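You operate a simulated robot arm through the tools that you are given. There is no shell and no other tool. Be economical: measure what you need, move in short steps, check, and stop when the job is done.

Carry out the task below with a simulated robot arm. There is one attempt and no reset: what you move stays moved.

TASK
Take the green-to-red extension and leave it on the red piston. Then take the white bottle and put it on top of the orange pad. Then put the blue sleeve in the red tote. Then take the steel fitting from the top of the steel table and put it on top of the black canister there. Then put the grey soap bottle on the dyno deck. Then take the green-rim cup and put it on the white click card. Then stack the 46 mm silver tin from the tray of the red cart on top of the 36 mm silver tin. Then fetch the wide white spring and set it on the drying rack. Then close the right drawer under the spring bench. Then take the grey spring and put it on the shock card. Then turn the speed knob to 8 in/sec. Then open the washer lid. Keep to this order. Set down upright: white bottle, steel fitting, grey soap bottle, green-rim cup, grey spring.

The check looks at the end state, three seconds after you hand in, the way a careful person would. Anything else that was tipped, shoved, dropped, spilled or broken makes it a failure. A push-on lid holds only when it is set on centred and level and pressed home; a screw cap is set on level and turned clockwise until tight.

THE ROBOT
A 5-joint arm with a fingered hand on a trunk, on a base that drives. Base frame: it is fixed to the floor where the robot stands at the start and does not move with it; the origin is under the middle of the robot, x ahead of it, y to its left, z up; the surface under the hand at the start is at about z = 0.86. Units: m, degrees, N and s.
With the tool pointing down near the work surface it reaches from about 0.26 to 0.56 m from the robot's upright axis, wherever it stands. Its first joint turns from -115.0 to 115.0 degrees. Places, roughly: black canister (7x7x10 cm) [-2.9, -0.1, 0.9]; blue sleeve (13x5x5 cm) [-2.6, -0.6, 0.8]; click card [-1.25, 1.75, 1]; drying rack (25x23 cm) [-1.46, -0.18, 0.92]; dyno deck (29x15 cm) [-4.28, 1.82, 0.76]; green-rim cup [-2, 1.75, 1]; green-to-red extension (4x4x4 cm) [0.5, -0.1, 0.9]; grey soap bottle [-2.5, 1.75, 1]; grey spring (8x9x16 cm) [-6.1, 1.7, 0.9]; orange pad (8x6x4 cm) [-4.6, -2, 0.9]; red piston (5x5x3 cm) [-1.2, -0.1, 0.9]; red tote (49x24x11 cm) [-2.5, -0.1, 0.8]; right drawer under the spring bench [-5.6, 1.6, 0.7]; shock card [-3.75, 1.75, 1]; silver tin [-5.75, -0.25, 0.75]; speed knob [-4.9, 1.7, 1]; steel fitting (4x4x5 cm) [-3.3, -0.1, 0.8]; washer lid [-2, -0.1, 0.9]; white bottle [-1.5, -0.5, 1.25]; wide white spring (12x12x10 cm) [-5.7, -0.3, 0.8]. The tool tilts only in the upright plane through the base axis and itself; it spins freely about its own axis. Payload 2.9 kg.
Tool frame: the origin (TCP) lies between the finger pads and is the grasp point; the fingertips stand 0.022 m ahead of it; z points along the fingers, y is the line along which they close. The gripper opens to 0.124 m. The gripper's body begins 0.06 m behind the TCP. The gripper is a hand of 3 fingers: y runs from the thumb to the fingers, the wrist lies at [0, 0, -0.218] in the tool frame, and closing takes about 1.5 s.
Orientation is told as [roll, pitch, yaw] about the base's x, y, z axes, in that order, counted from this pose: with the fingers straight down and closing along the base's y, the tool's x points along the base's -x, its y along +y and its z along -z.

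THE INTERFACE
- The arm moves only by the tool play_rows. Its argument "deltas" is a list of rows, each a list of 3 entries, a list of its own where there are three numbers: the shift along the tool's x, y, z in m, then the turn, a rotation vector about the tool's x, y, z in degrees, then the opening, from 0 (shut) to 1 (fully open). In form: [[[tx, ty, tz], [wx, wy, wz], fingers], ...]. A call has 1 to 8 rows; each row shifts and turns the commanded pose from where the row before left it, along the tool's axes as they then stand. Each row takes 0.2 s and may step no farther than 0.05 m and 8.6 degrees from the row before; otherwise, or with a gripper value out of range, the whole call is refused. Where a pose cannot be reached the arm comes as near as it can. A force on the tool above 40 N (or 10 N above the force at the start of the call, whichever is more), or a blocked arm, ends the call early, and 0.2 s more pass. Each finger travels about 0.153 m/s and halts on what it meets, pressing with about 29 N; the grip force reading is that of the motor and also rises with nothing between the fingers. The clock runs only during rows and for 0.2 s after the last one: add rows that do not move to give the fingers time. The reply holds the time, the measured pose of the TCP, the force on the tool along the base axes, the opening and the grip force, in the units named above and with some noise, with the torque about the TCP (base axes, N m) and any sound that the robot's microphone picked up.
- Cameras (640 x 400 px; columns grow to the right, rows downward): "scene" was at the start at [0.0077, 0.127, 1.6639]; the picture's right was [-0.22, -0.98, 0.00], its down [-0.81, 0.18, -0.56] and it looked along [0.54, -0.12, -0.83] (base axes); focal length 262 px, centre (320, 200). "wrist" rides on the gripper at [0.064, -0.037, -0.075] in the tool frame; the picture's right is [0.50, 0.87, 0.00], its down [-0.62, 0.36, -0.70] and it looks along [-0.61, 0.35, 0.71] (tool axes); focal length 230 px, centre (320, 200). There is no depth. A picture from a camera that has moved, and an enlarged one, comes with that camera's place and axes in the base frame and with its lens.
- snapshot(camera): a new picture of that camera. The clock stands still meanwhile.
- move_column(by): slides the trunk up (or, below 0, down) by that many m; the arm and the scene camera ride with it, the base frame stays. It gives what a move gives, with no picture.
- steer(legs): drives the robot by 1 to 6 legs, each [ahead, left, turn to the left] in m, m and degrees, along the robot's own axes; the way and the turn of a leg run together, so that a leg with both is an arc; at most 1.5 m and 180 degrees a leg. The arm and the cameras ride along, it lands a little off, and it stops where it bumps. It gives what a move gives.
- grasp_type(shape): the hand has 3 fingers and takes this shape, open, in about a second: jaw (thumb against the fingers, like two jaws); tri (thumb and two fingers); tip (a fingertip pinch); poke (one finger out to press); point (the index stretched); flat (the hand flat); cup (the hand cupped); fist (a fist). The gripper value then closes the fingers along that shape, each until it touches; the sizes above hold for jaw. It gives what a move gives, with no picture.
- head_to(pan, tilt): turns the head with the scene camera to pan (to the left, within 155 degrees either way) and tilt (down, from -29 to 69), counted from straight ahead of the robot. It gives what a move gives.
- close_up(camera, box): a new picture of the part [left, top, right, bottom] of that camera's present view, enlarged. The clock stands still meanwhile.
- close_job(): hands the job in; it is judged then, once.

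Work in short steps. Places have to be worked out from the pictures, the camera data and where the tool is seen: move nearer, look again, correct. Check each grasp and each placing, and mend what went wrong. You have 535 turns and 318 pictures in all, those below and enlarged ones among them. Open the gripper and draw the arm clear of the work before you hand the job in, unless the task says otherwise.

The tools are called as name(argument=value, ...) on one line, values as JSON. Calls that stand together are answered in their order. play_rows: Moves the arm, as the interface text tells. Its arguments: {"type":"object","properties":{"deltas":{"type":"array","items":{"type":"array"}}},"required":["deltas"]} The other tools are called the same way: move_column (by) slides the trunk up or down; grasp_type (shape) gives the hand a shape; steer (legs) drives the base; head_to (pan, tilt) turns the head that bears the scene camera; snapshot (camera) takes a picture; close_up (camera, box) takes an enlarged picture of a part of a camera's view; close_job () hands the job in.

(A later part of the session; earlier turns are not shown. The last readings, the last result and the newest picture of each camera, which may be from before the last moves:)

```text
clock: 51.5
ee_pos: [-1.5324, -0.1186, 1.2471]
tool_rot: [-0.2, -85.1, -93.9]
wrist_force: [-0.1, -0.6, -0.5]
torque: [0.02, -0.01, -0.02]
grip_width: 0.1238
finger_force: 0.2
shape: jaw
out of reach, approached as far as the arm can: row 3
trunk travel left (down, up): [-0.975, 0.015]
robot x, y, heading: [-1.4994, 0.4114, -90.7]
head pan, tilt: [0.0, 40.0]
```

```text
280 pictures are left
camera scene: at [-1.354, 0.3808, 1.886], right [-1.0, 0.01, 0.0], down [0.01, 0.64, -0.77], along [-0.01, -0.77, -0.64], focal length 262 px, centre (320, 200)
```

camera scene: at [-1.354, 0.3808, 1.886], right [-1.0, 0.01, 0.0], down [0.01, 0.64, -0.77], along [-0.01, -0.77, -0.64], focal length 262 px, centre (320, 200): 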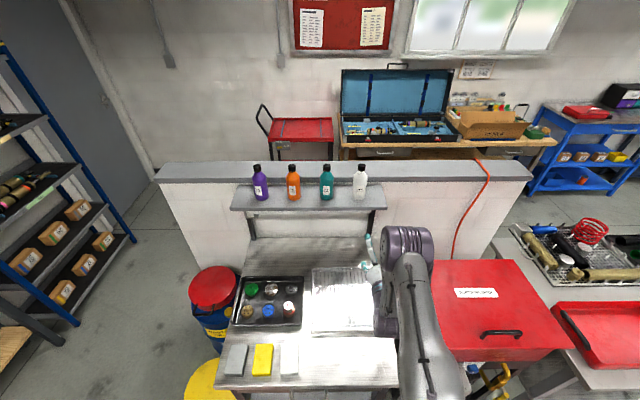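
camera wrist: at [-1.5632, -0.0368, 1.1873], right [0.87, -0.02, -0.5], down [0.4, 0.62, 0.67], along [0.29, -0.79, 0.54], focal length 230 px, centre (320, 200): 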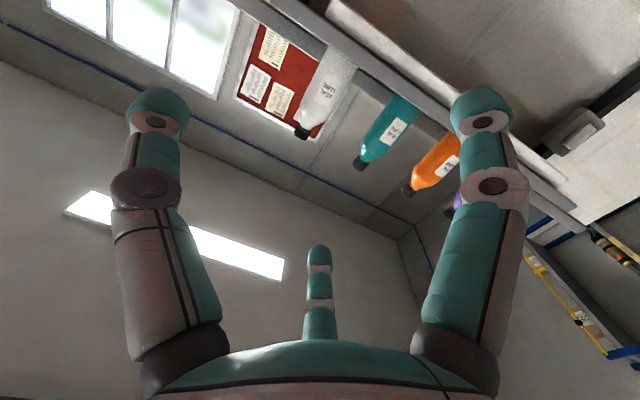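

The tool is horizontal. I align x to about -1.51 and yaw with the arm plane, raise to z≈1.262, then advance part way toward the bottle.

play_rows(deltas=[[[-0.02, 0.012, 0], [-1.5, 0, 0], 0.94], [[-0.02, 0.012, 0], [-1.4, 0, 0], 0.94], [[0, 0, 0.04], [0, 0, 0], 0.94], [[0, 0, 0.04], [0, 0, 0], 0.94], [[0, 0, 0.04], [0, 0, 0], 0.94], [[0, 0, 0.04], [0, 0, 0], 0.94], [[0, 0, 0.04], [0, 0, 0], 0.94], [[0, 0, 0.0], [0, 0, 0], 0.94]])

snapshot(camera="wrist")

close_up(camera="scene", box=[280, 140, 440, 240])

```text
clock: 53.3
ee_pos: [-1.5117, -0.3215, 1.2672]
tool_rot: [2.5, -85.0, -93.9]
wrist_force: [-0.1, -0.5, 0.6]
torque: [-0.01, 0.0, -0.02]
grip_width: 0.1165
finger_force: 0.2
shape: jaw
trunk travel left (down, up): [-0.975, 0.015]
robot x, y, heading: [-1.497, 0.4122, -90.4]
head pan, tilt: [0.0, 40.0]
```

```text
279 pictures are left
camera wrist: at [-1.5471, -0.242, 1.2085], right [0.87, 0.03, -0.49], down [0.37, 0.64, 0.68], along [0.33, -0.77, 0.54], focal length 230 px, centre (320, 200)
```

wrist: 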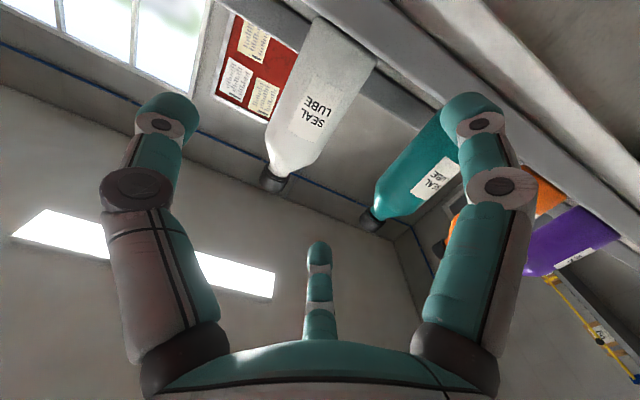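

```text
4.00 times, centred on (360, 190) of scene
camera zoom: at [-1.354, 0.3813, 1.886], right [-1.0, 0.01, 0.0], down [0.01, 0.64, -0.77], along [-0.01, -0.77, -0.64], focal length 1046 px, centre (160, 240)
```

zoom: 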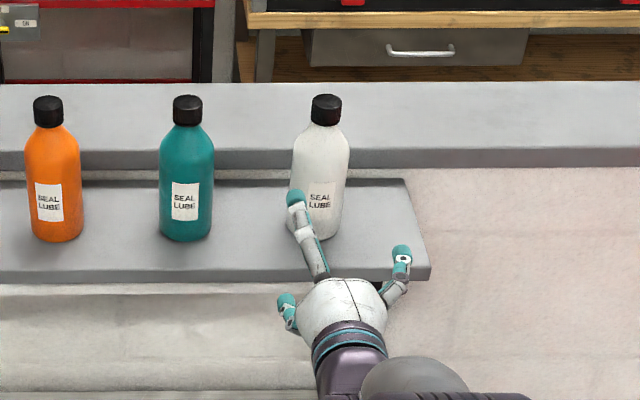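

Reach is fine and bottle is between the fingers' lines. Advance the remaining 0.15 m in small steps with slight upward compensation.

play_rows(deltas=[[[-0.002, 0, 0.035], [0, 0, 0], 0.94], [[-0.002, 0, 0.035], [0, 0, 0], 0.94], [[-0.002, 0, 0.03], [0, 0, 0], 0.94], [[-0.001, 0, 0.02], [0, 0, 0], 0.94], [[0, 0, 0], [0, 0, 0], 0.94]])

snapshot(camera="wrist")

close_up(camera="scene", box=[320, 150, 400, 200])

```text
clock: 54.5
ee_pos: [-1.5125, -0.3736, 1.2815]
tool_rot: [3.0, -85.0, -94.1]
wrist_force: [-4.1, 9.3, -5.8]
torque: [0.77, 0.54, 0.4]
grip_width: 0.1177
finger_force: 0.1
shape: jaw
out of reach, approached as far as the arm can: row 2, 3, 4
trunk travel left (down, up): [-0.975, 0.015]
robot x, y, heading: [-1.4962, 0.4119, -90.9]
head pan, tilt: [0.0, 40.0]
```

```text
277 pictures are left
camera wrist: at [-1.5476, -0.293, 1.2219], right [0.87, 0.03, -0.49], down [0.37, 0.64, 0.68], along [0.33, -0.77, 0.54], focal length 230 px, centre (320, 200)
```

wrist: 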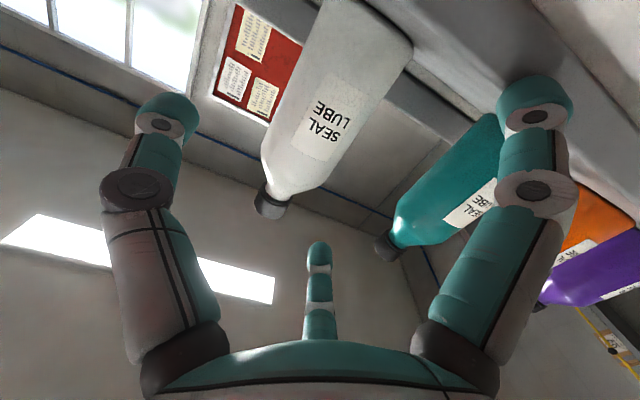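

```text
8.00 times, centred on (360, 175) of scene
camera zoom: at [-1.3553, 0.3826, 1.886], right [-1.0, 0.01, 0.0], down [0.01, 0.64, -0.77], along [-0.01, -0.77, -0.64], focal length 2093 px, centre (0, 400)
```

zoom: 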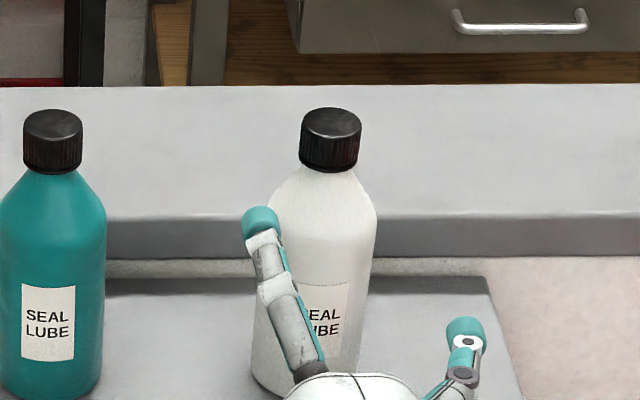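

Reach ends ~9 cm short and a lower knuckle touches the shelf edge. I back off and look at how much room the base has to move closer.

play_rows(deltas=[[[0, 0, -0.04], [0, 0, 0], 0.94], [[-0.01, 0, -0.04], [0, 0, 0], 0.94], [[-0.01, 0, -0.04], [0, 0, 0], 0.94], [[-0.01, 0, -0.04], [0, 0, 0], 0.94], [[0, 0, -0.04], [0, 0, 0], 0.94]])

head_to(pan=30, tilt=69)

snapshot(camera="scene")

```text
clock: 55.7
ee_pos: [-1.5071, -0.176, 1.3297]
tool_rot: [2.9, -85.1, -94.1]
wrist_force: [1.0, 0.8, 0.7]
torque: [0.01, 0.01, 0.0]
grip_width: 0.1165
finger_force: 0.0
shape: jaw
trunk travel left (down, up): [-0.975, 0.015]
robot x, y, heading: [-1.4994, 0.4081, -90.4]
head pan, tilt: [0.0, 40.0]
```

```text
clock: 56.7
ee_pos: [-1.5083, -0.177, 1.3274]
tool_rot: [2.7, -85.0, -93.9]
wrist_force: [0.3, 0.1, -0.1]
torque: [-0.01, -0.01, 0.01]
grip_width: 0.1165
finger_force: 0.1
shape: jaw
trunk travel left (down, up): [-0.975, 0.015]
robot x, y, heading: [-1.4956, 0.4072, -90.7]
head pan, tilt: [30.0, 68.8]
```

```text
275 pictures are left
camera scene: at [-1.3258, 0.4165, 1.8499], right [-0.87, -0.49, 0.0], down [-0.46, 0.81, -0.36], along [0.18, -0.32, -0.93], focal length 262 px, centre (320, 200)
```

scene: 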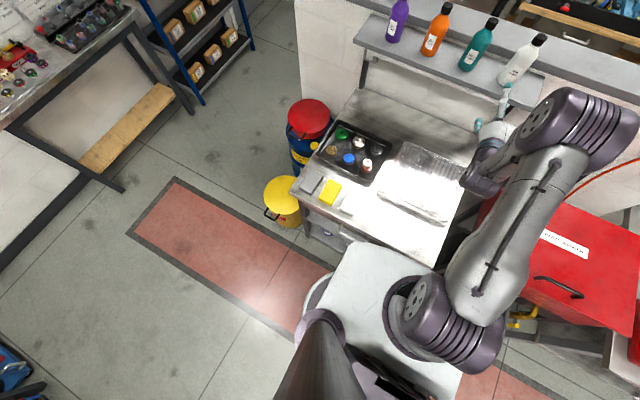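

I'll instead pick the bottle tool-down from behind the partition (reachable there). First fold the tool back to vertical and retract.

play_rows(deltas=[[[0, 0, -0.02], [0, 8.5, 0], 0.94], [[0, 0, -0.02], [0, 8.5, 0], 0.94], [[0, 0, -0.02], [0, 8.5, 0], 0.94], [[0, 0, -0.02], [0, 8.5, 0], 0.94], [[0, 0, -0.02], [0, 8.5, 0], 0.94], [[0.01, 0, -0.02], [0, 8.5, 0], 0.94], [[0.02, 0, -0.01], [0, 8.5, 0], 0.94], [[0.03, 0, 0], [0, 8.5, 0], 0.94]])

play_rows(deltas=[[[0.03, 0, 0], [0, 8.5, 0], 0.94], [[0.03, 0, 0], [0, 8.5, 0], 0.94], [[0.01, 0, 0], [0, 0, 0], 0.94]])

```text
clock: 58.5
ee_pos: [-1.5045, -0.0173, 1.3557]
tool_rot: [0.0, -16.9, -91.1]
wrist_force: [0.1, -0.7, 0.0]
torque: [0.0, 0.01, -0.02]
grip_width: 0.1167
finger_force: 0.1
shape: jaw
trunk travel left (down, up): [-0.975, 0.015]
robot x, y, heading: [-1.4962, 0.4091, -90.9]
head pan, tilt: [30.0, 68.8]
```

```text
clock: 59.3
ee_pos: [-1.5035, 0.0522, 1.3434]
tool_rot: [0.0, 0.1, -91.0]
wrist_force: [-0.4, 0.3, 0.3]
torque: [0.02, 0.05, -0.02]
grip_width: 0.1165
finger_force: 0.1
shape: jaw
trunk travel left (down, up): [-0.975, 0.015]
robot x, y, heading: [-1.4995, 0.4104, -90.8]
head pan, tilt: [30.0, 68.8]
```

Folded (reach 0.36). I raise a bit and drive around the partition's end.

play_rows(deltas=[[[0.01, 0, -0.04], [0, 0, 0], 0.94], [[0.01, 0, -0.04], [0, 0, 0], 0.94]])

steer(legs=[[-0.25, 0, 0], [0, 1.4, 0]])

head_to(pan=-10, tilt=40)

snapshot(camera="scene")

```text
clock: 59.9
ee_pos: [-1.5041, 0.0736, 1.424]
tool_rot: [0.0, -0.1, -90.9]
wrist_force: [-0.2, 0.8, 0.5]
torque: [0.03, 0.01, -0.01]
grip_width: 0.1167
finger_force: 0.0
shape: jaw
trunk travel left (down, up): [-0.975, 0.015]
robot x, y, heading: [-1.4999, 0.4089, -90.7]
head pan, tilt: [30.0, 68.8]
```

```text
clock: 68.3
ee_pos: [-0.0999, 0.3019, 1.4231]
tool_rot: [0.0, 0.0, -91.2]
wrist_force: [-0.3, 0.6, 0.2]
torque: [0.0, 0.01, -0.01]
grip_width: 0.1168
finger_force: 0.0
shape: jaw
trunk travel left (down, up): [-0.975, 0.015]
robot x, y, heading: [-0.0898, 0.6367, -91.0]
head pan, tilt: [30.0, 68.8]
```

```text
clock: 69.3
ee_pos: [-0.0997, 0.3024, 1.423]
tool_rot: [-0.1, 0.0, -91.2]
wrist_force: [0.1, 0.8, 1.0]
torque: [0.02, -0.03, -0.01]
grip_width: 0.1165
finger_force: 0.0
shape: jaw
trunk travel left (down, up): [-0.975, 0.015]
robot x, y, heading: [-0.0948, 0.6402, -90.5]
head pan, tilt: [-10.0, 40.0]
```

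```text
274 pictures are left
camera scene: at [0.0366, 0.6119, 1.8859], right [-0.98, 0.19, 0.0], down [0.12, 0.63, -0.77], along [-0.14, -0.75, -0.64], focal length 262 px, centre (320, 200)
```

scene: 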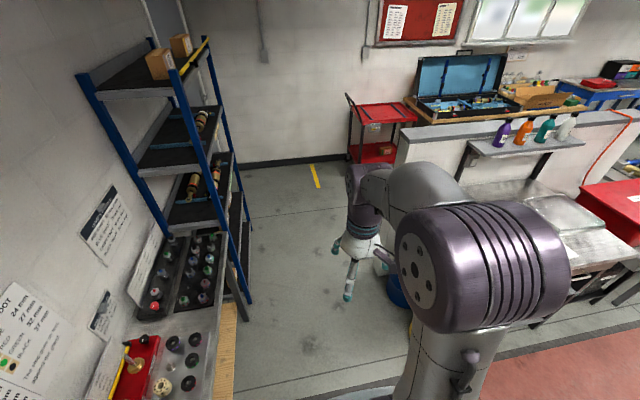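

The gap between rack and partition end is clear. Drive through to y≈-1.1, turn to face +y, then look.

steer(legs=[[1.5, 0, 0], [0.24, 0, 0], [0, 0, 180]])

head_to(pan=60, tilt=40)

snapshot(camera="scene")

```text
clock: 85.5
ee_pos: [-0.0986, -0.7739, 1.4239]
tool_rot: [0.0, -0.1, 89.9]
wrist_force: [-0.2, 0.9, 1.3]
torque: [0.03, -0.01, 0.01]
grip_width: 0.1165
finger_force: 0.0
shape: jaw
trunk travel left (down, up): [-0.975, 0.015]
robot x, y, heading: [-0.096, -1.1081, 90.3]
head pan, tilt: [-10.0, 40.0]
```

```text
clock: 87.0
ee_pos: [-0.0981, -0.7725, 1.4236]
tool_rot: [0.0, 0.0, 89.8]
wrist_force: [0.0, 0.5, -0.9]
torque: [-0.02, -0.03, -0.02]
grip_width: 0.1166
finger_force: 0.0
shape: jaw
trunk travel left (down, up): [-0.975, 0.015]
robot x, y, heading: [-0.1023, -1.1154, 89.9]
head pan, tilt: [60.0, 40.0]
```

```text
273 pictures are left
camera scene: at [-0.3205, -1.1311, 1.8859], right [0.5, 0.87, 0.0], down [0.56, -0.32, -0.77], along [-0.66, 0.38, -0.64], focal length 262 px, centre (320, 200)
```

scene: 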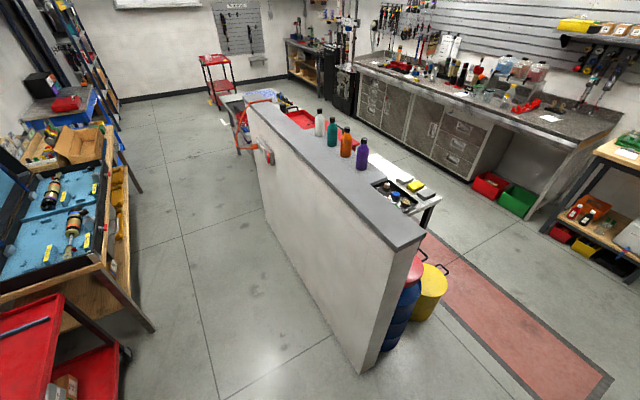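

The corridor is ~1.1 m wide. I strafe to x≈-1.45 and look at the bottle.

steer(legs=[[0, 1.38, 0]])

head_to(pan=-15, tilt=40)

snapshot(camera="scene")

```text
clock: 93.8
ee_pos: [-1.4601, -0.7783, 1.422]
tool_rot: [0.0, 0.0, 89.9]
wrist_force: [0.0, -0.1, -0.4]
torque: [-0.03, -0.01, -0.02]
grip_width: 0.1169
finger_force: 0.0
shape: jaw
trunk travel left (down, up): [-0.975, 0.015]
robot x, y, heading: [-1.4612, -1.1176, 90.4]
head pan, tilt: [60.0, 40.0]
```

```text
clock: 95.2
ee_pos: [-1.4605, -0.778, 1.4235]
tool_rot: [0.0, 0.0, 89.8]
wrist_force: [0.8, -0.2, 0.5]
torque: [-0.01, -0.04, 0.01]
grip_width: 0.1166
finger_force: 0.0
shape: jaw
trunk travel left (down, up): [-0.975, 0.015]
robot x, y, heading: [-1.4641, -1.1131, 90.1]
head pan, tilt: [-15.0, 40.0]
```

```text
272 pictures are left
camera scene: at [-1.5872, -1.0965, 1.8859], right [0.97, -0.25, 0.0], down [-0.16, -0.62, -0.77], along [0.19, 0.74, -0.64], focal length 262 px, centre (320, 200)
```

scene: 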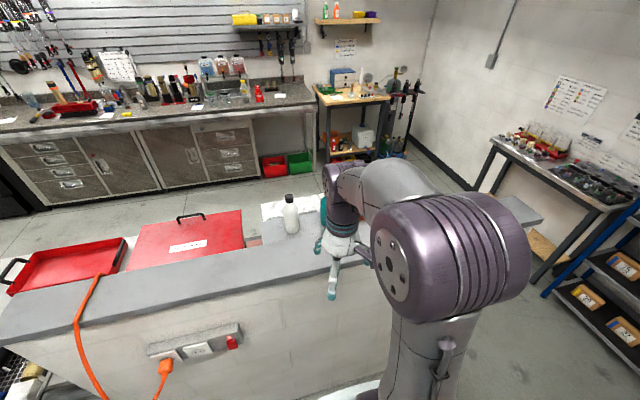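

Bottle ≈ (-1.522,-0.45). Move ahead 0.14 m and then bring the hand above it.

steer(legs=[[0.14, 0.03, 0]])

play_rows(deltas=[[[-0.04, 0, 0], [0, 0, 0], 1], [[-0.04, -0.01, 0], [0, 0, 0], 1], [[-0.04, -0.01, 0], [0, 0, 0], 1], [[0, 0, 0], [0, 0, 0], 1]])

snapshot(camera="wrist")

snapshot(camera="scene")

```text
clock: 96.6
ee_pos: [-1.4907, -0.6395, 1.4236]
tool_rot: [-0.1, -0.1, 89.8]
wrist_force: [0.9, 0.7, 0.5]
torque: [0.03, -0.04, 0.01]
grip_width: 0.1164
finger_force: 0.1
shape: jaw
trunk travel left (down, up): [-0.975, 0.015]
robot x, y, heading: [-1.4916, -0.9743, 90.0]
head pan, tilt: [-15.0, 40.0]
```

```text
clock: 97.6
ee_pos: [-1.47, -0.518, 1.4236]
tool_rot: [0.0, 0.0, 89.8]
wrist_force: [-0.2, 0.1, -0.4]
torque: [0.01, 0.02, 0.01]
grip_width: 0.124
finger_force: 0.1
shape: jaw
trunk travel left (down, up): [-0.975, 0.015]
robot x, y, heading: [-1.492, -0.9764, 90.2]
head pan, tilt: [-15.0, 40.0]
```

```text
271 pictures are left
camera wrist: at [-1.4344, -0.5833, 1.4969], right [-0.87, -0.5, 0.0], down [-0.35, 0.62, 0.7], along [-0.35, 0.61, -0.71], focal length 230 px, centre (320, 200)
```

wrist: 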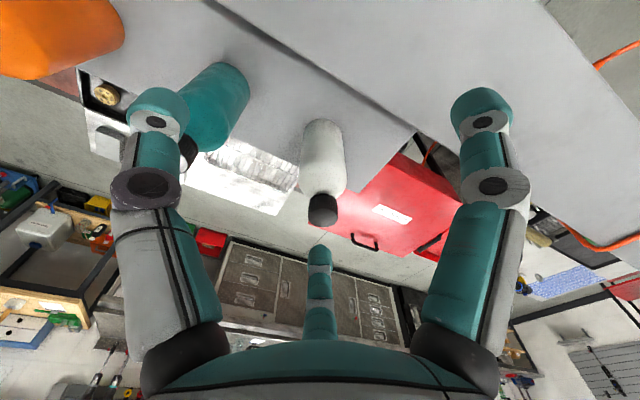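

```text
270 pictures are left
camera scene: at [-1.6181, -0.9575, 1.8859], right [0.97, -0.25, 0.0], down [-0.16, -0.62, -0.77], along [0.2, 0.74, -0.64], focal length 262 px, centre (320, 200)
```

scene: 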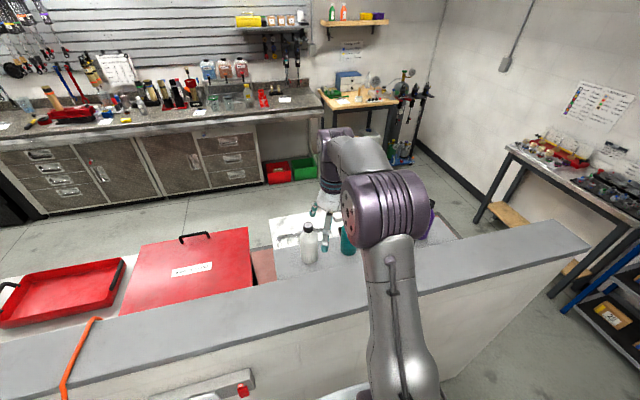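

Bottle is at (-1.521,-0.44). Move over it (tool x -0.078, y +0.051) with a slightly reduced opening, staying at z 1.42 first.

play_rows(deltas=[[[-0.02, 0.026, 0], [0, 0, 0], 0.9], [[-0.03, 0.025, 0], [0, 0, 0], 0.85], [[-0.028, 0, 0], [0, 0, 0], 0.85], [[0, 0, 0], [0, 0, 0], 0.85]])

snapshot(camera="wrist")

```text
clock: 98.6
ee_pos: [-1.5208, -0.44, 1.4232]
tool_rot: [0.0, 0.0, 89.7]
wrist_force: [-0.1, -0.7, -0.5]
torque: [-0.02, 0.03, 0.01]
grip_width: 0.1056
finger_force: 0.1
shape: jaw
trunk travel left (down, up): [-0.975, 0.015]
robot x, y, heading: [-1.4927, -0.9746, 90.2]
head pan, tilt: [-15.0, 40.0]
```

```text
269 pictures are left
camera wrist: at [-1.4851, -0.5052, 1.4965], right [-0.87, -0.5, 0.0], down [-0.35, 0.62, 0.7], along [-0.35, 0.61, -0.71], focal length 230 px, centre (320, 200)
```

wrist: 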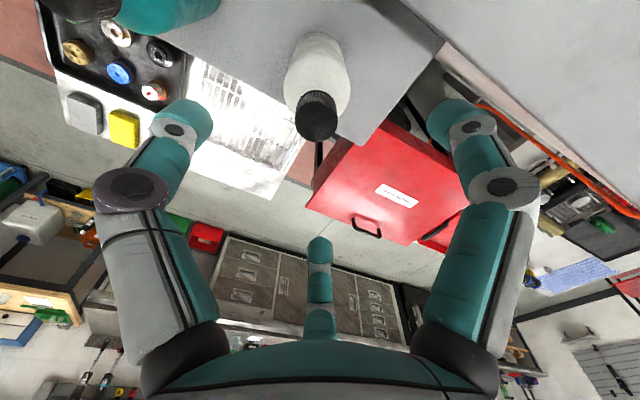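

Centred. Descend to z≈1.295 in steps.

play_rows(deltas=[[[0, 0, 0.03], [0, 0, 0], 0.85], [[0, 0, 0.03], [0, 0, 0], 0.85], [[0, 0, 0.03], [0, 0, 0], 0.85], [[0, 0, 0.02], [0, 0, 0], 0.85], [[0, 0, 0.018], [0, 0, 0], 0.85], [[0, 0, 0], [0, 0, 0], 0.85]])

snapshot(camera="wrist")

```text
clock: 100.0
ee_pos: [-1.5224, -0.4408, 1.2945]
tool_rot: [0.0, -0.1, 89.8]
wrist_force: [1.3, 0.3, 2.8]
torque: [-0.03, 0.01, 0.01]
grip_width: 0.1058
finger_force: 0.1
shape: jaw
trunk travel left (down, up): [-0.975, 0.015]
robot x, y, heading: [-1.494, -0.9767, 90.2]
head pan, tilt: [-15.0, 40.0]
```

```text
268 pictures are left
camera wrist: at [-1.4852, -0.5053, 1.3683], right [-0.87, -0.5, 0.0], down [-0.35, 0.62, 0.7], along [-0.35, 0.61, -0.71], focal length 230 px, centre (320, 200)
```

wrist: 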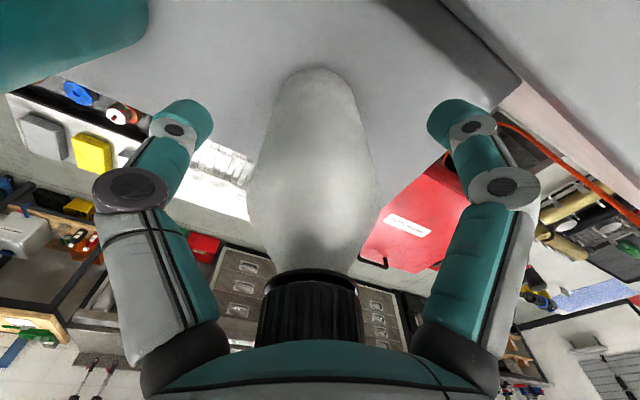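

Bottle is centred under the palm. Close and lift.

play_rows(deltas=[[[0, 0, -0.002], [0, 0, 0], 0.6], [[0, 0, 0], [0, 0, 0], 0.4], [[0, 0, 0], [0, 0, 0], 0.2], [[0, 0, 0], [0, 0, 0], 0.2], [[0, 0, 0], [0, 0, 0], 0.2], [[0, 0, -0.03], [0, 0, 0], 0.2], [[0, 0, -0.03], [0, 0, 0], 0.2]])

snapshot(camera="wrist")

snapshot(camera="scene")

```text
clock: 101.6
ee_pos: [-1.5207, -0.4393, 1.3585]
tool_rot: [0.0, 0.0, 89.7]
wrist_force: [-0.8, 0.4, -2.5]
torque: [0.02, 0.05, 0.0]
grip_width: 0.0468
finger_force: 28.9
shape: jaw
trunk travel left (down, up): [-0.975, 0.015]
robot x, y, heading: [-1.4943, -0.9782, 90.1]
head pan, tilt: [-15.0, 40.0]
```

```text
267 pictures are left
camera wrist: at [-1.4848, -0.5052, 1.4306], right [-0.87, -0.5, 0.0], down [-0.35, 0.62, 0.7], along [-0.35, 0.61, -0.71], focal length 230 px, centre (320, 200)
```

wrist: 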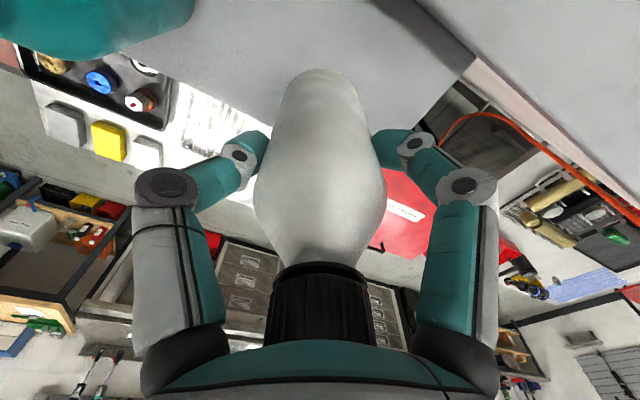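

```text
266 pictures are left
camera scene: at [-1.6177, -0.9564, 1.8859], right [0.97, -0.25, 0.0], down [-0.16, -0.62, -0.77], along [0.2, 0.74, -0.64], focal length 262 px, centre (320, 200)
```

scene: 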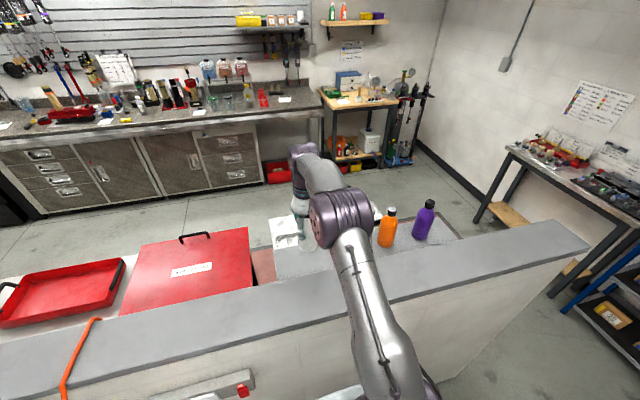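

Bottle held. Lift clear of the wall top, retract, back away, and look west for the pad.

play_rows(deltas=[[[0, 0, -0.04], [0, 0, 0], 0.2], [[0.02, 0, -0.04], [0, 0, 0], 0.2], [[0.04, 0, -0.01], [0, 0, 0], 0.2], [[0.04, 0, 0], [0, 0, 0], 0.2], [[0.04, 0, 0], [0, 0, 0], 0.2], [[0.03, 0, 0], [0, 0, 0], 0.2]])

steer(legs=[[-0.12, 0, 0]])

head_to(pan=100, tilt=25)

snapshot(camera="scene")

```text
clock: 103.0
ee_pos: [-1.5214, -0.6125, 1.4475]
tool_rot: [0.1, -0.2, 89.8]
wrist_force: [0.4, -0.9, -2.6]
torque: [0.03, -0.01, 0.02]
grip_width: 0.0465
finger_force: 29.2
shape: jaw
trunk travel left (down, up): [-0.975, 0.015]
robot x, y, heading: [-1.4926, -0.9763, 90.1]
head pan, tilt: [-15.0, 40.0]
```

```text
clock: 104.2
ee_pos: [-1.5213, -0.7282, 1.446]
tool_rot: [0.0, 0.2, 89.8]
wrist_force: [0.3, 0.5, -2.1]
torque: [0.02, -0.01, -0.01]
grip_width: 0.0469
finger_force: 29.1
shape: jaw
trunk travel left (down, up): [-0.975, 0.015]
robot x, y, heading: [-1.4964, -1.0937, 90.4]
head pan, tilt: [-15.0, 40.0]
```

```text
clock: 106.2
ee_pos: [-1.5215, -0.7298, 1.4462]
tool_rot: [0.0, 0.0, 89.8]
wrist_force: [0.4, 0.5, -2.0]
torque: [0.03, 0.0, -0.01]
grip_width: 0.0469
finger_force: 29.2
shape: jaw
trunk travel left (down, up): [-0.975, 0.015]
robot x, y, heading: [-1.4896, -1.0905, 90.1]
head pan, tilt: [100.0, 25.0]
```

```text
265 pictures are left
camera scene: at [-1.7298, -1.174, 1.9092], right [-0.18, 0.98, 0.0], down [0.42, 0.07, -0.91], along [-0.89, -0.16, -0.42], focal length 262 px, centre (320, 200)
```

scene: 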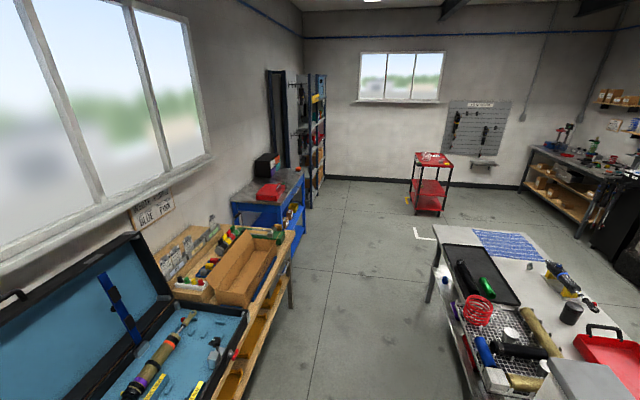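

The blue cart appears to be near (-4,-2). Zoom to look for an orange pad.

close_up(camera="scene", box=[220, 120, 380, 220])

```text
4.00 times, centred on (300, 170) of scene
camera zoom: at [-1.7298, -1.174, 1.9092], right [-0.18, 0.98, 0.0], down [0.42, 0.07, -0.91], along [-0.89, -0.16, -0.42], focal length 1046 px, centre (400, 320)
```

zoom: 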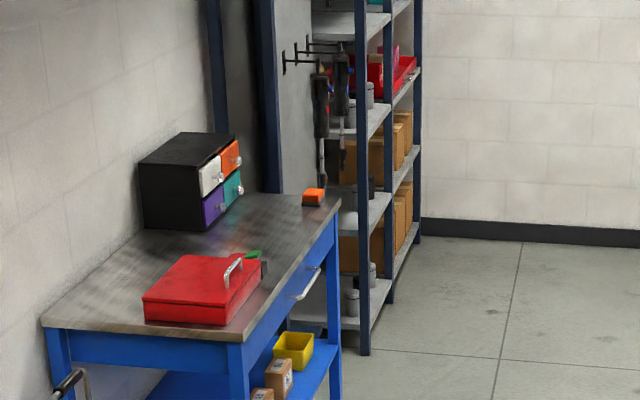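

Orange pad found at the aisle corner of the blue cart, ≈(-4.68,-1.98). Strafe west along the corridor, then turn to face it.

steer(legs=[[0, 1.5, 0], [0, 1.5, 0], [0, 0.15, 0], [0, 0, 180]])

head_to(pan=0, tilt=45)

snapshot(camera="scene")

```text
clock: 128.9
ee_pos: [-4.587, -1.5177, 1.4475]
tool_rot: [-0.1, 0.0, -88.4]
wrist_force: [0.3, 0.8, -2.1]
torque: [-0.01, 0.02, -0.02]
grip_width: 0.0466
finger_force: 28.8
shape: jaw
trunk travel left (down, up): [-0.975, 0.015]
robot x, y, heading: [-4.6315, -1.1522, -88.0]
head pan, tilt: [100.0, 25.0]
```

```text
clock: 130.7
ee_pos: [-4.5867, -1.5173, 1.4467]
tool_rot: [0.0, 0.0, -88.3]
wrist_force: [-0.4, -0.3, -1.4]
torque: [0.02, -0.02, 0.01]
grip_width: 0.0465
finger_force: 29.3
shape: jaw
trunk travel left (down, up): [-0.975, 0.015]
robot x, y, heading: [-4.6286, -1.1559, -87.7]
head pan, tilt: [0.0, 45.0]
```

```text
263 pictures are left
camera scene: at [-4.4843, -1.1715, 1.8787], right [-1.0, -0.04, 0.0], down [-0.03, 0.71, -0.71], along [0.03, -0.71, -0.71], focal length 262 px, centre (320, 200)
```

scene: 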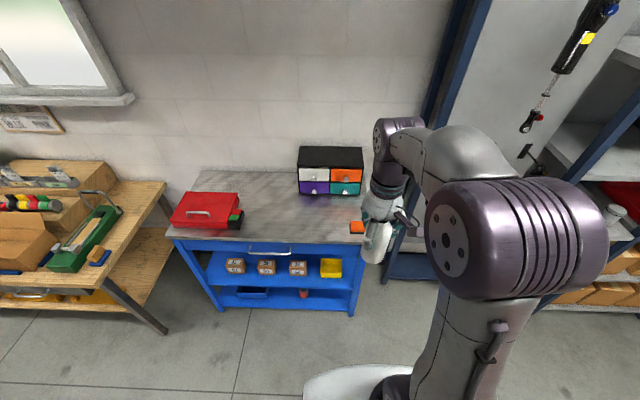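

Pad ≈ (-4.624,-1.99). Drive ahead 0.31 m and lower the column 0.2 m, then zoom.

steer(legs=[[0.31, 0, 0]])

move_column(by=-0.2)

close_up(camera="scene", box=[280, 180, 440, 280])

snapshot(camera="wrist")

```text
clock: 132.7
ee_pos: [-4.5758, -1.8233, 1.446]
tool_rot: [0.0, -0.1, -88.2]
wrist_force: [-0.7, 0.2, -1.7]
torque: [-0.05, -0.02, -0.03]
grip_width: 0.0466
finger_force: 28.9
shape: jaw
trunk travel left (down, up): [-0.975, 0.015]
robot x, y, heading: [-4.6157, -1.4629, -87.8]
head pan, tilt: [0.0, 45.0]
```

```text
clock: 134.9
ee_pos: [-4.575, -1.8244, 1.2471]
tool_rot: [0.0, 0.1, -88.1]
wrist_force: [-0.3, 0.0, -1.7]
torque: [-0.03, 0.02, 0.03]
grip_width: 0.0463
finger_force: 29.2
shape: jaw
trunk travel left (down, up): [-0.775, 0.215]
robot x, y, heading: [-4.6176, -1.4619, -87.5]
head pan, tilt: [0.0, 45.0]
```

```text
4.00 times, centred on (360, 230) of scene
camera zoom: at [-4.4727, -1.4789, 1.6787], right [-1.0, -0.04, 0.0], down [-0.03, 0.71, -0.71], along [0.03, -0.71, -0.71], focal length 1046 px, centre (160, 80)
```

zoom: 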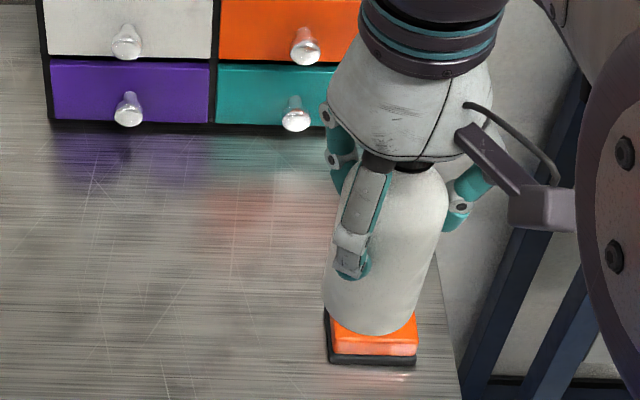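

```text
261 pictures are left
camera wrist: at [-4.6151, -1.7631, 1.3201], right [0.85, 0.53, 0.0], down [0.38, -0.61, 0.7], along [0.37, -0.6, -0.71], focal length 230 px, centre (320, 200)
```

wrist: 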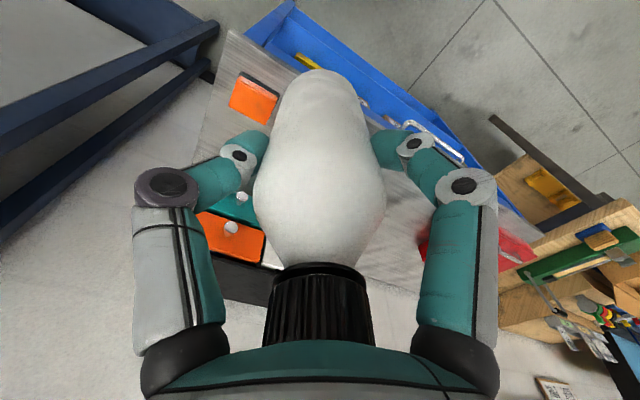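

Pad centre ≈ (-4.632,-1.968). Move over it, staying high, then re-check.

play_rows(deltas=[[[-0.036, -0.0155, 0], [0, 0, 0], 0.2], [[-0.036, -0.0155, 0.02], [0, 0, 0], 0.2], [[-0.035, -0.0155, 0.02], [0, 0, 0], 0.2], [[-0.035, -0.0155, 0.03], [0, 0, 0], 0.2], [[0, 0, 0.04], [0, 0, 0], 0.2], [[0, 0, 0], [0, 0, 0], 0.2]])

snapshot(camera="wrist")

close_up(camera="scene", box=[280, 170, 440, 270])

```text
clock: 136.3
ee_pos: [-4.6328, -1.969, 1.1354]
tool_rot: [0.0, 0.1, -88.3]
wrist_force: [-0.2, 0.6, -1.7]
torque: [0.0, 0.01, 0.0]
grip_width: 0.0465
finger_force: 29.5
shape: jaw
trunk travel left (down, up): [-0.775, 0.215]
robot x, y, heading: [-4.6199, -1.4607, -87.6]
head pan, tilt: [0.0, 45.0]
```

```text
260 pictures are left
camera wrist: at [-4.673, -1.9069, 1.2092], right [0.85, 0.53, 0.0], down [0.38, -0.61, 0.7], along [0.37, -0.6, -0.71], focal length 230 px, centre (320, 200)
```

wrist: 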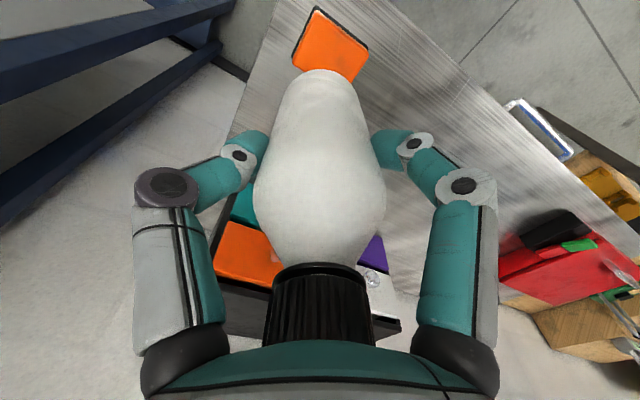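

```text
4.00 times, centred on (360, 220) of scene
camera zoom: at [-4.4729, -1.4793, 1.6787], right [-1.0, -0.04, 0.0], down [-0.03, 0.71, -0.71], along [0.03, -0.71, -0.71], focal length 1046 px, centre (160, 120)
```

zoom: 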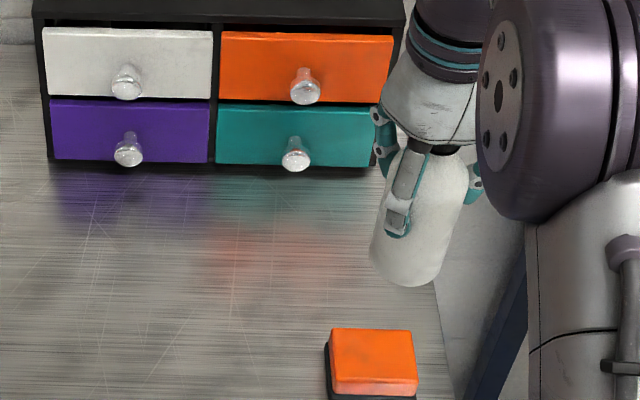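

Combining views, the pad top is at z≈0.95, centre (-4.633,-1.945). Shift back 24 mm and lower by 5 cm, then check again.

play_rows(deltas=[[[0.024, 0, 0], [0, 0, 0], 0.2], [[0, 0, 0.025], [0, 0, 0], 0.2], [[0, 0, 0.025], [0, 0, 0], 0.2], [[0, 0, 0], [0, 0, 0], 0.2]])

snapshot(camera="wrist")

close_up(camera="scene", box=[300, 190, 420, 265])

```text
clock: 137.3
ee_pos: [-4.6334, -1.9435, 1.0872]
tool_rot: [0.0, -0.1, -88.2]
wrist_force: [0.4, -0.1, -1.5]
torque: [-0.02, -0.02, -0.02]
grip_width: 0.0465
finger_force: 29.2
shape: jaw
trunk travel left (down, up): [-0.775, 0.215]
robot x, y, heading: [-4.6134, -1.4596, -87.7]
head pan, tilt: [0.0, 45.0]
```

```text
258 pictures are left
camera wrist: at [-4.6737, -1.8826, 1.1606], right [0.85, 0.53, 0.0], down [0.38, -0.61, 0.7], along [0.37, -0.6, -0.71], focal length 230 px, centre (320, 200)
```

wrist: 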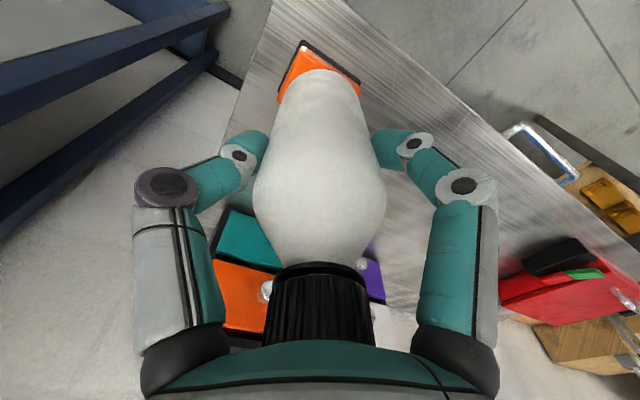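

```text
5.33 times, centred on (360, 228) of scene
camera zoom: at [-4.4728, -1.4785, 1.6787], right [-1.0, -0.04, 0.0], down [-0.03, 0.71, -0.71], along [0.03, -0.71, -0.71], focal length 1395 px, centre (107, 53)
```

zoom: 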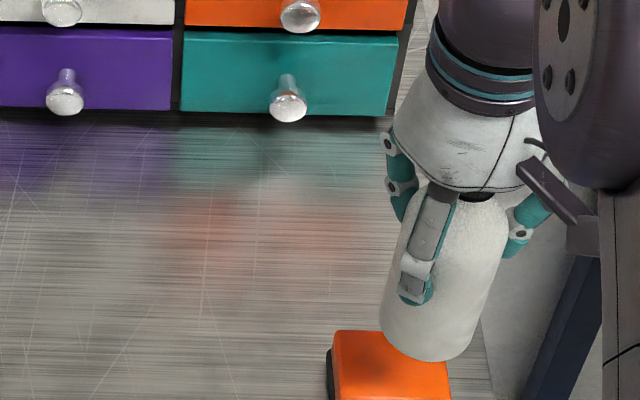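

Bottle is nearly over the pad's centre; nudge +6 mm in x and lower to contact.

play_rows(deltas=[[[0, 0.006, 0.01], [0, 0, 0], 0.2], [[0, 0, 0.01], [0, 0, 0], 0.2], [[0, 0, 0.006], [0, 0, 0], 0.2], [[0, 0, 0], [0, 0, 0], 0.2]])

close_up(camera="scene", box=[300, 205, 420, 280])

```text
clock: 138.3
ee_pos: [-4.6273, -1.945, 1.0616]
tool_rot: [0.1, 0.0, -88.3]
wrist_force: [-0.8, 0.5, -1.8]
torque: [-0.02, 0.0, 0.02]
grip_width: 0.0462
finger_force: 29.2
shape: jaw
trunk travel left (down, up): [-0.775, 0.215]
robot x, y, heading: [-4.6192, -1.4613, -87.5]
head pan, tilt: [0.0, 45.0]
```

```text
5.33 times, centred on (360, 242) of scene
camera zoom: at [-4.4727, -1.479, 1.6787], right [-1.0, -0.04, 0.0], down [-0.03, 0.71, -0.71], along [0.03, -0.71, -0.71], focal length 1395 px, centre (107, -27)
```

zoom: 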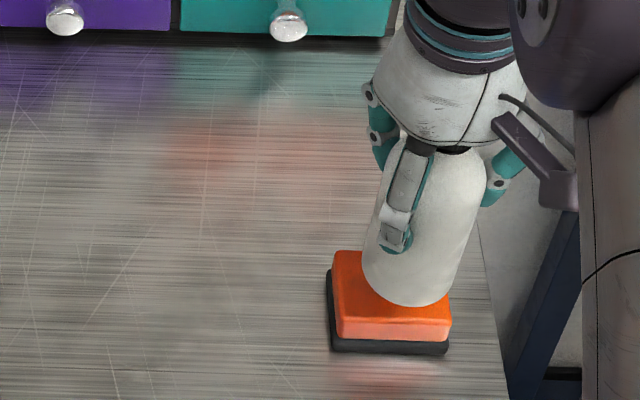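

No contact yet; by the picture I still need ~2 cm lower, +6 mm x, -5 mm y. Continue gently.

play_rows(deltas=[[[-0.004, 0.006, 0.005], [0, 0, 0], 0.2], [[0, 0, 0.005], [0, 0, 0], 0.2], [[0, 0, 0.004], [0, 0, 0], 0.2], [[0, 0, 0], [0, 0, 0], 0.2]])

close_up(camera="scene", box=[300, 205, 420, 280])

```text
clock: 139.3
ee_pos: [-4.6211, -1.9471, 1.0478]
tool_rot: [0.0, 0.0, -88.1]
wrist_force: [0.3, -0.5, -0.8]
torque: [0.0, -0.03, 0.02]
grip_width: 0.0463
finger_force: 28.8
shape: jaw
trunk travel left (down, up): [-0.775, 0.215]
robot x, y, heading: [-4.6153, -1.4588, -88.0]
head pan, tilt: [0.0, 45.0]
```

```text
5.33 times, centred on (360, 242) of scene
camera zoom: at [-4.4727, -1.4792, 1.6787], right [-1.0, -0.04, 0.0], down [-0.03, 0.71, -0.71], along [0.03, -0.71, -0.71], focal length 1395 px, centre (107, -27)
```

zoom: 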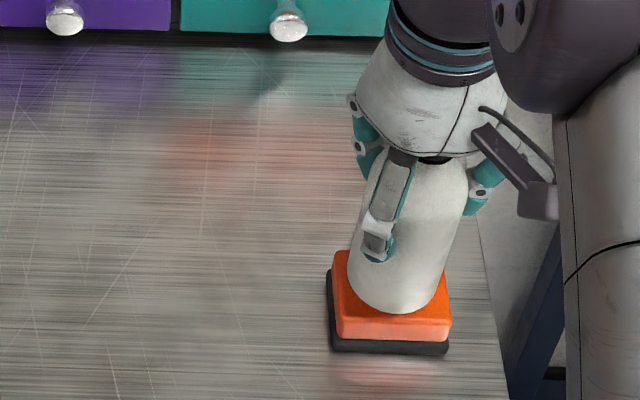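

play_rows(deltas=[[[0, 0, 0.004], [0, 0, 0], 0.2], [[0, 0, 0.003], [0, 0, 0], 0.2], [[0, 0, 0], [0, 0, 0], 0.2]])

```text
clock: 140.1
ee_pos: [-4.6215, -1.9488, 1.0396]
tool_rot: [0.0, 0.0, -88.3]
wrist_force: [-0.8, -1.0, -2.0]
torque: [0.0, -0.01, 0.02]
grip_width: 0.0463
finger_force: 28.7
shape: jaw
trunk travel left (down, up): [-0.775, 0.215]
robot x, y, heading: [-4.6166, -1.46, -87.6]
head pan, tilt: [0.0, 45.0]
```

play_rows(deltas=[[[0, 0, 0.003], [0, 0, 0], 0.2], [[0, 0, 0.003], [0, 0, 0], 0.2], [[0, 0, 0.003], [0, 0, 0], 0.2], [[0, 0, 0], [0, 0, 0], 0.2]])

close_up(camera="scene", box=[300, 205, 420, 280])

```text
clock: 141.1
ee_pos: [-4.6213, -1.9481, 1.0301]
tool_rot: [-0.1, 0.0, -88.2]
wrist_force: [0.1, 0.4, -1.8]
torque: [-0.02, 0.0, 0.01]
grip_width: 0.0465
finger_force: 29.3
shape: jaw
trunk travel left (down, up): [-0.775, 0.215]
robot x, y, heading: [-4.616, -1.4614, -87.6]
head pan, tilt: [0.0, 45.0]
```

```text
5.33 times, centred on (360, 242) of scene
camera zoom: at [-4.4727, -1.4791, 1.6787], right [-1.0, -0.04, 0.0], down [-0.03, 0.71, -0.71], along [0.03, -0.71, -0.71], focal length 1395 px, centre (107, -27)
```

zoom: 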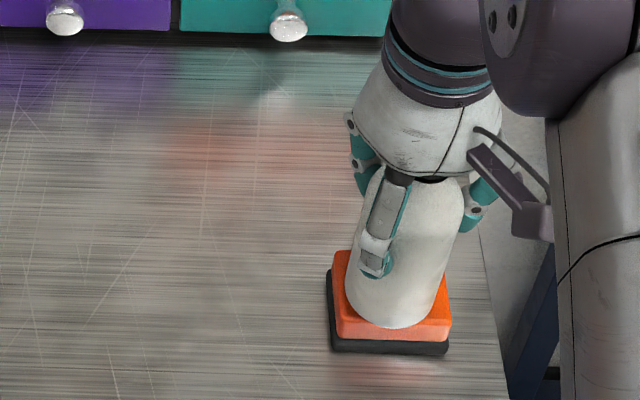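

Still no contact; pad top must be lower (~0.90). Shift 2 cm away from me (-y) and keep lowering.

play_rows(deltas=[[[-0.02, 0, 0], [0, 0, 0], 0.2], [[0, 0, 0.005], [0, 0, 0], 0.2], [[0, 0, 0.005], [0, 0, 0], 0.2], [[0, 0, 0.004], [0, 0, 0], 0.2], [[0, 0, 0], [0, 0, 0], 0.2]])

close_up(camera="scene", box=[300, 205, 420, 280])

snapshot(camera="wrist")

```text
clock: 142.4
ee_pos: [-4.6209, -1.9686, 1.0207]
tool_rot: [0.0, -0.6, -88.2]
wrist_force: [0.9, 0.6, 23.2]
torque: [0.43, 0.27, -0.07]
grip_width: 0.0472
finger_force: 28.6
shape: jaw
trunk travel left (down, up): [-0.775, 0.215]
robot x, y, heading: [-4.6167, -1.4624, -87.7]
head pan, tilt: [0.0, 45.0]
stopped in row 5: the force on the tool passed its limit at 41 N (the readings are from after the stop); the commanded pose is now the measured one
```

```text
5.33 times, centred on (360, 242) of scene
camera zoom: at [-4.4723, -1.4746, 1.6786], right [-1.0, -0.04, 0.0], down [-0.03, 0.7, -0.71], along [0.03, -0.71, -0.71], focal length 1395 px, centre (107, -27)
```

zoom: 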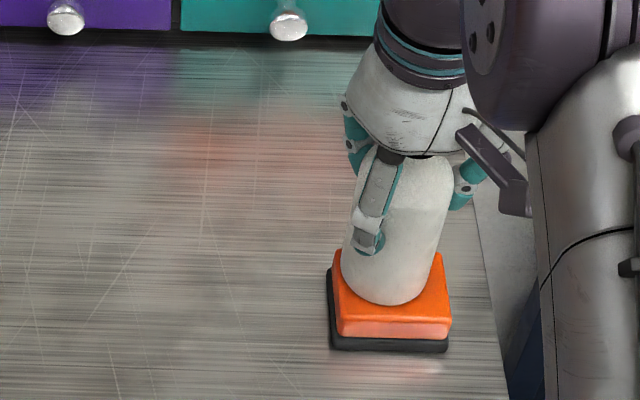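

```text
252 pictures are left
camera wrist: at [-4.6604, -1.906, 1.0933], right [0.85, 0.53, -0.01], down [0.38, -0.6, 0.71], along [0.37, -0.6, -0.71], focal length 230 px, centre (320, 200)
```

wrist: 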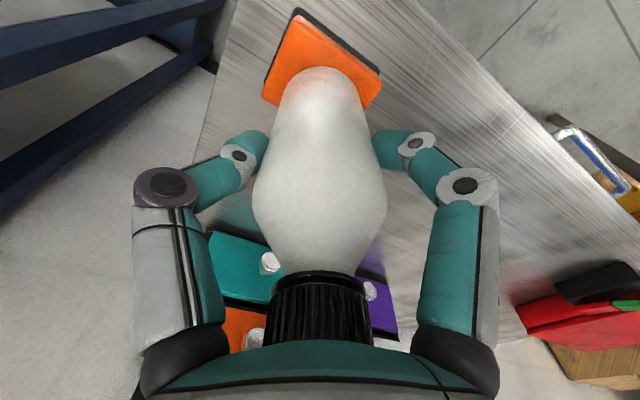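

Contact at 1.021 — bottle is ~1 cm too far back. Lift slightly, move +y 10 mm, set down.

play_rows(deltas=[[[0, 0, -0.006], [0, 0, 0], 0.2], [[0.01, 0, 0], [0, 0, 0], 0.2], [[0, 0, 0.003], [0, 0, 0], 0.2], [[0, 0, 0.002], [0, 0, 0], 0.2], [[0, 0, 0], [0, 0, 0], 0.2]])

close_up(camera="scene", box=[300, 205, 420, 280])

```text
clock: 143.6
ee_pos: [-4.6211, -1.9587, 1.0212]
tool_rot: [-0.1, -0.6, -88.2]
wrist_force: [-0.2, -2.3, 20.8]
torque: [0.32, 0.33, 0.05]
grip_width: 0.0471
finger_force: 29.2
shape: jaw
trunk travel left (down, up): [-0.775, 0.215]
robot x, y, heading: [-4.6157, -1.464, -87.8]
head pan, tilt: [0.0, 45.0]
```

```text
5.33 times, centred on (360, 242) of scene
camera zoom: at [-4.4722, -1.476, 1.6789], right [-1.0, -0.04, 0.0], down [-0.03, 0.71, -0.71], along [0.03, -0.71, -0.71], focal length 1395 px, centre (107, -27)
```

zoom: 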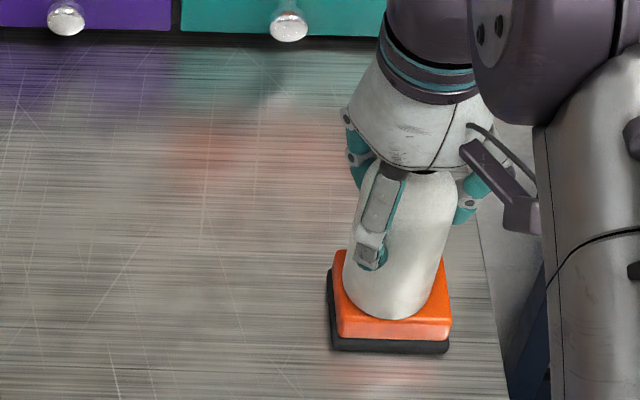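

Centred. Release and rise straight up.

play_rows(deltas=[[[0, 0, -0.001], [0, 0, 0], 0.3], [[0, 0, 0], [0, 0, 0], 0.55], [[0, 0, 0], [0, 0, 0], 0.85], [[0, 0, 0], [0, 0, 0], 0.85], [[0, 0, -0.03], [0, 0, 0], 0.85], [[0, 0, -0.04], [0, 0, 0], 0.85], [[0, 0, -0.05], [0, 0, 0], 0.85], [[0, 0, -0.04], [0, 0, 0], 0.85]])

snapshot(camera="wrist")

close_up(camera="scene", box=[280, 180, 440, 280])

```text
clock: 145.4
ee_pos: [-4.6216, -1.9571, 1.1805]
tool_rot: [0.0, -0.3, -88.1]
wrist_force: [0.1, 0.5, 0.6]
torque: [0.02, -0.04, -0.02]
grip_width: 0.1054
finger_force: 0.0
shape: jaw
trunk travel left (down, up): [-0.775, 0.215]
robot x, y, heading: [-4.6133, -1.4609, -87.7]
head pan, tilt: [0.0, 45.0]
```

```text
250 pictures are left
camera wrist: at [-4.6607, -1.8954, 1.253], right [0.85, 0.53, 0.0], down [0.38, -0.6, 0.7], along [0.37, -0.6, -0.71], focal length 230 px, centre (320, 200)
```

wrist: 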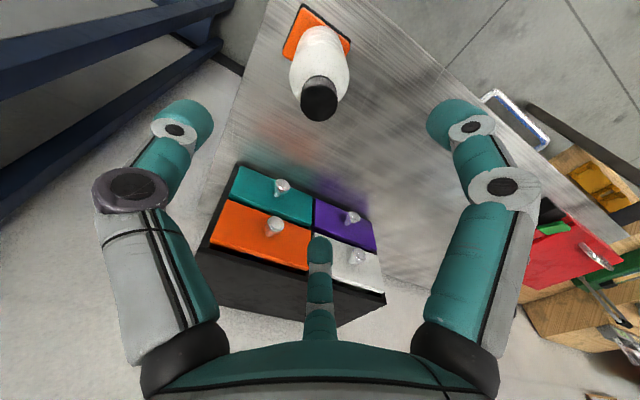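

```text
4.00 times, centred on (360, 230) of scene
camera zoom: at [-4.4727, -1.478, 1.6786], right [-1.0, -0.04, 0.0], down [-0.03, 0.71, -0.71], along [0.03, -0.71, -0.71], focal length 1046 px, centre (160, 80)
```

zoom: 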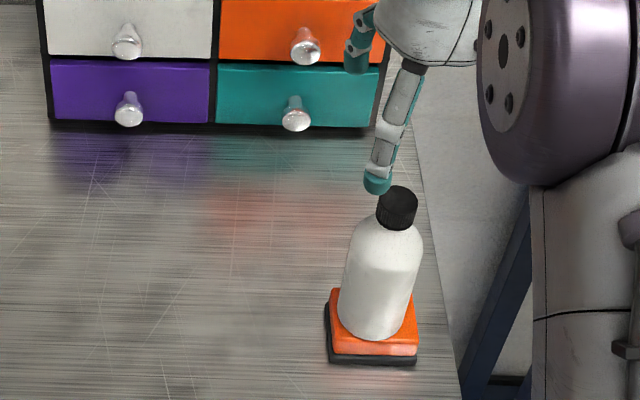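

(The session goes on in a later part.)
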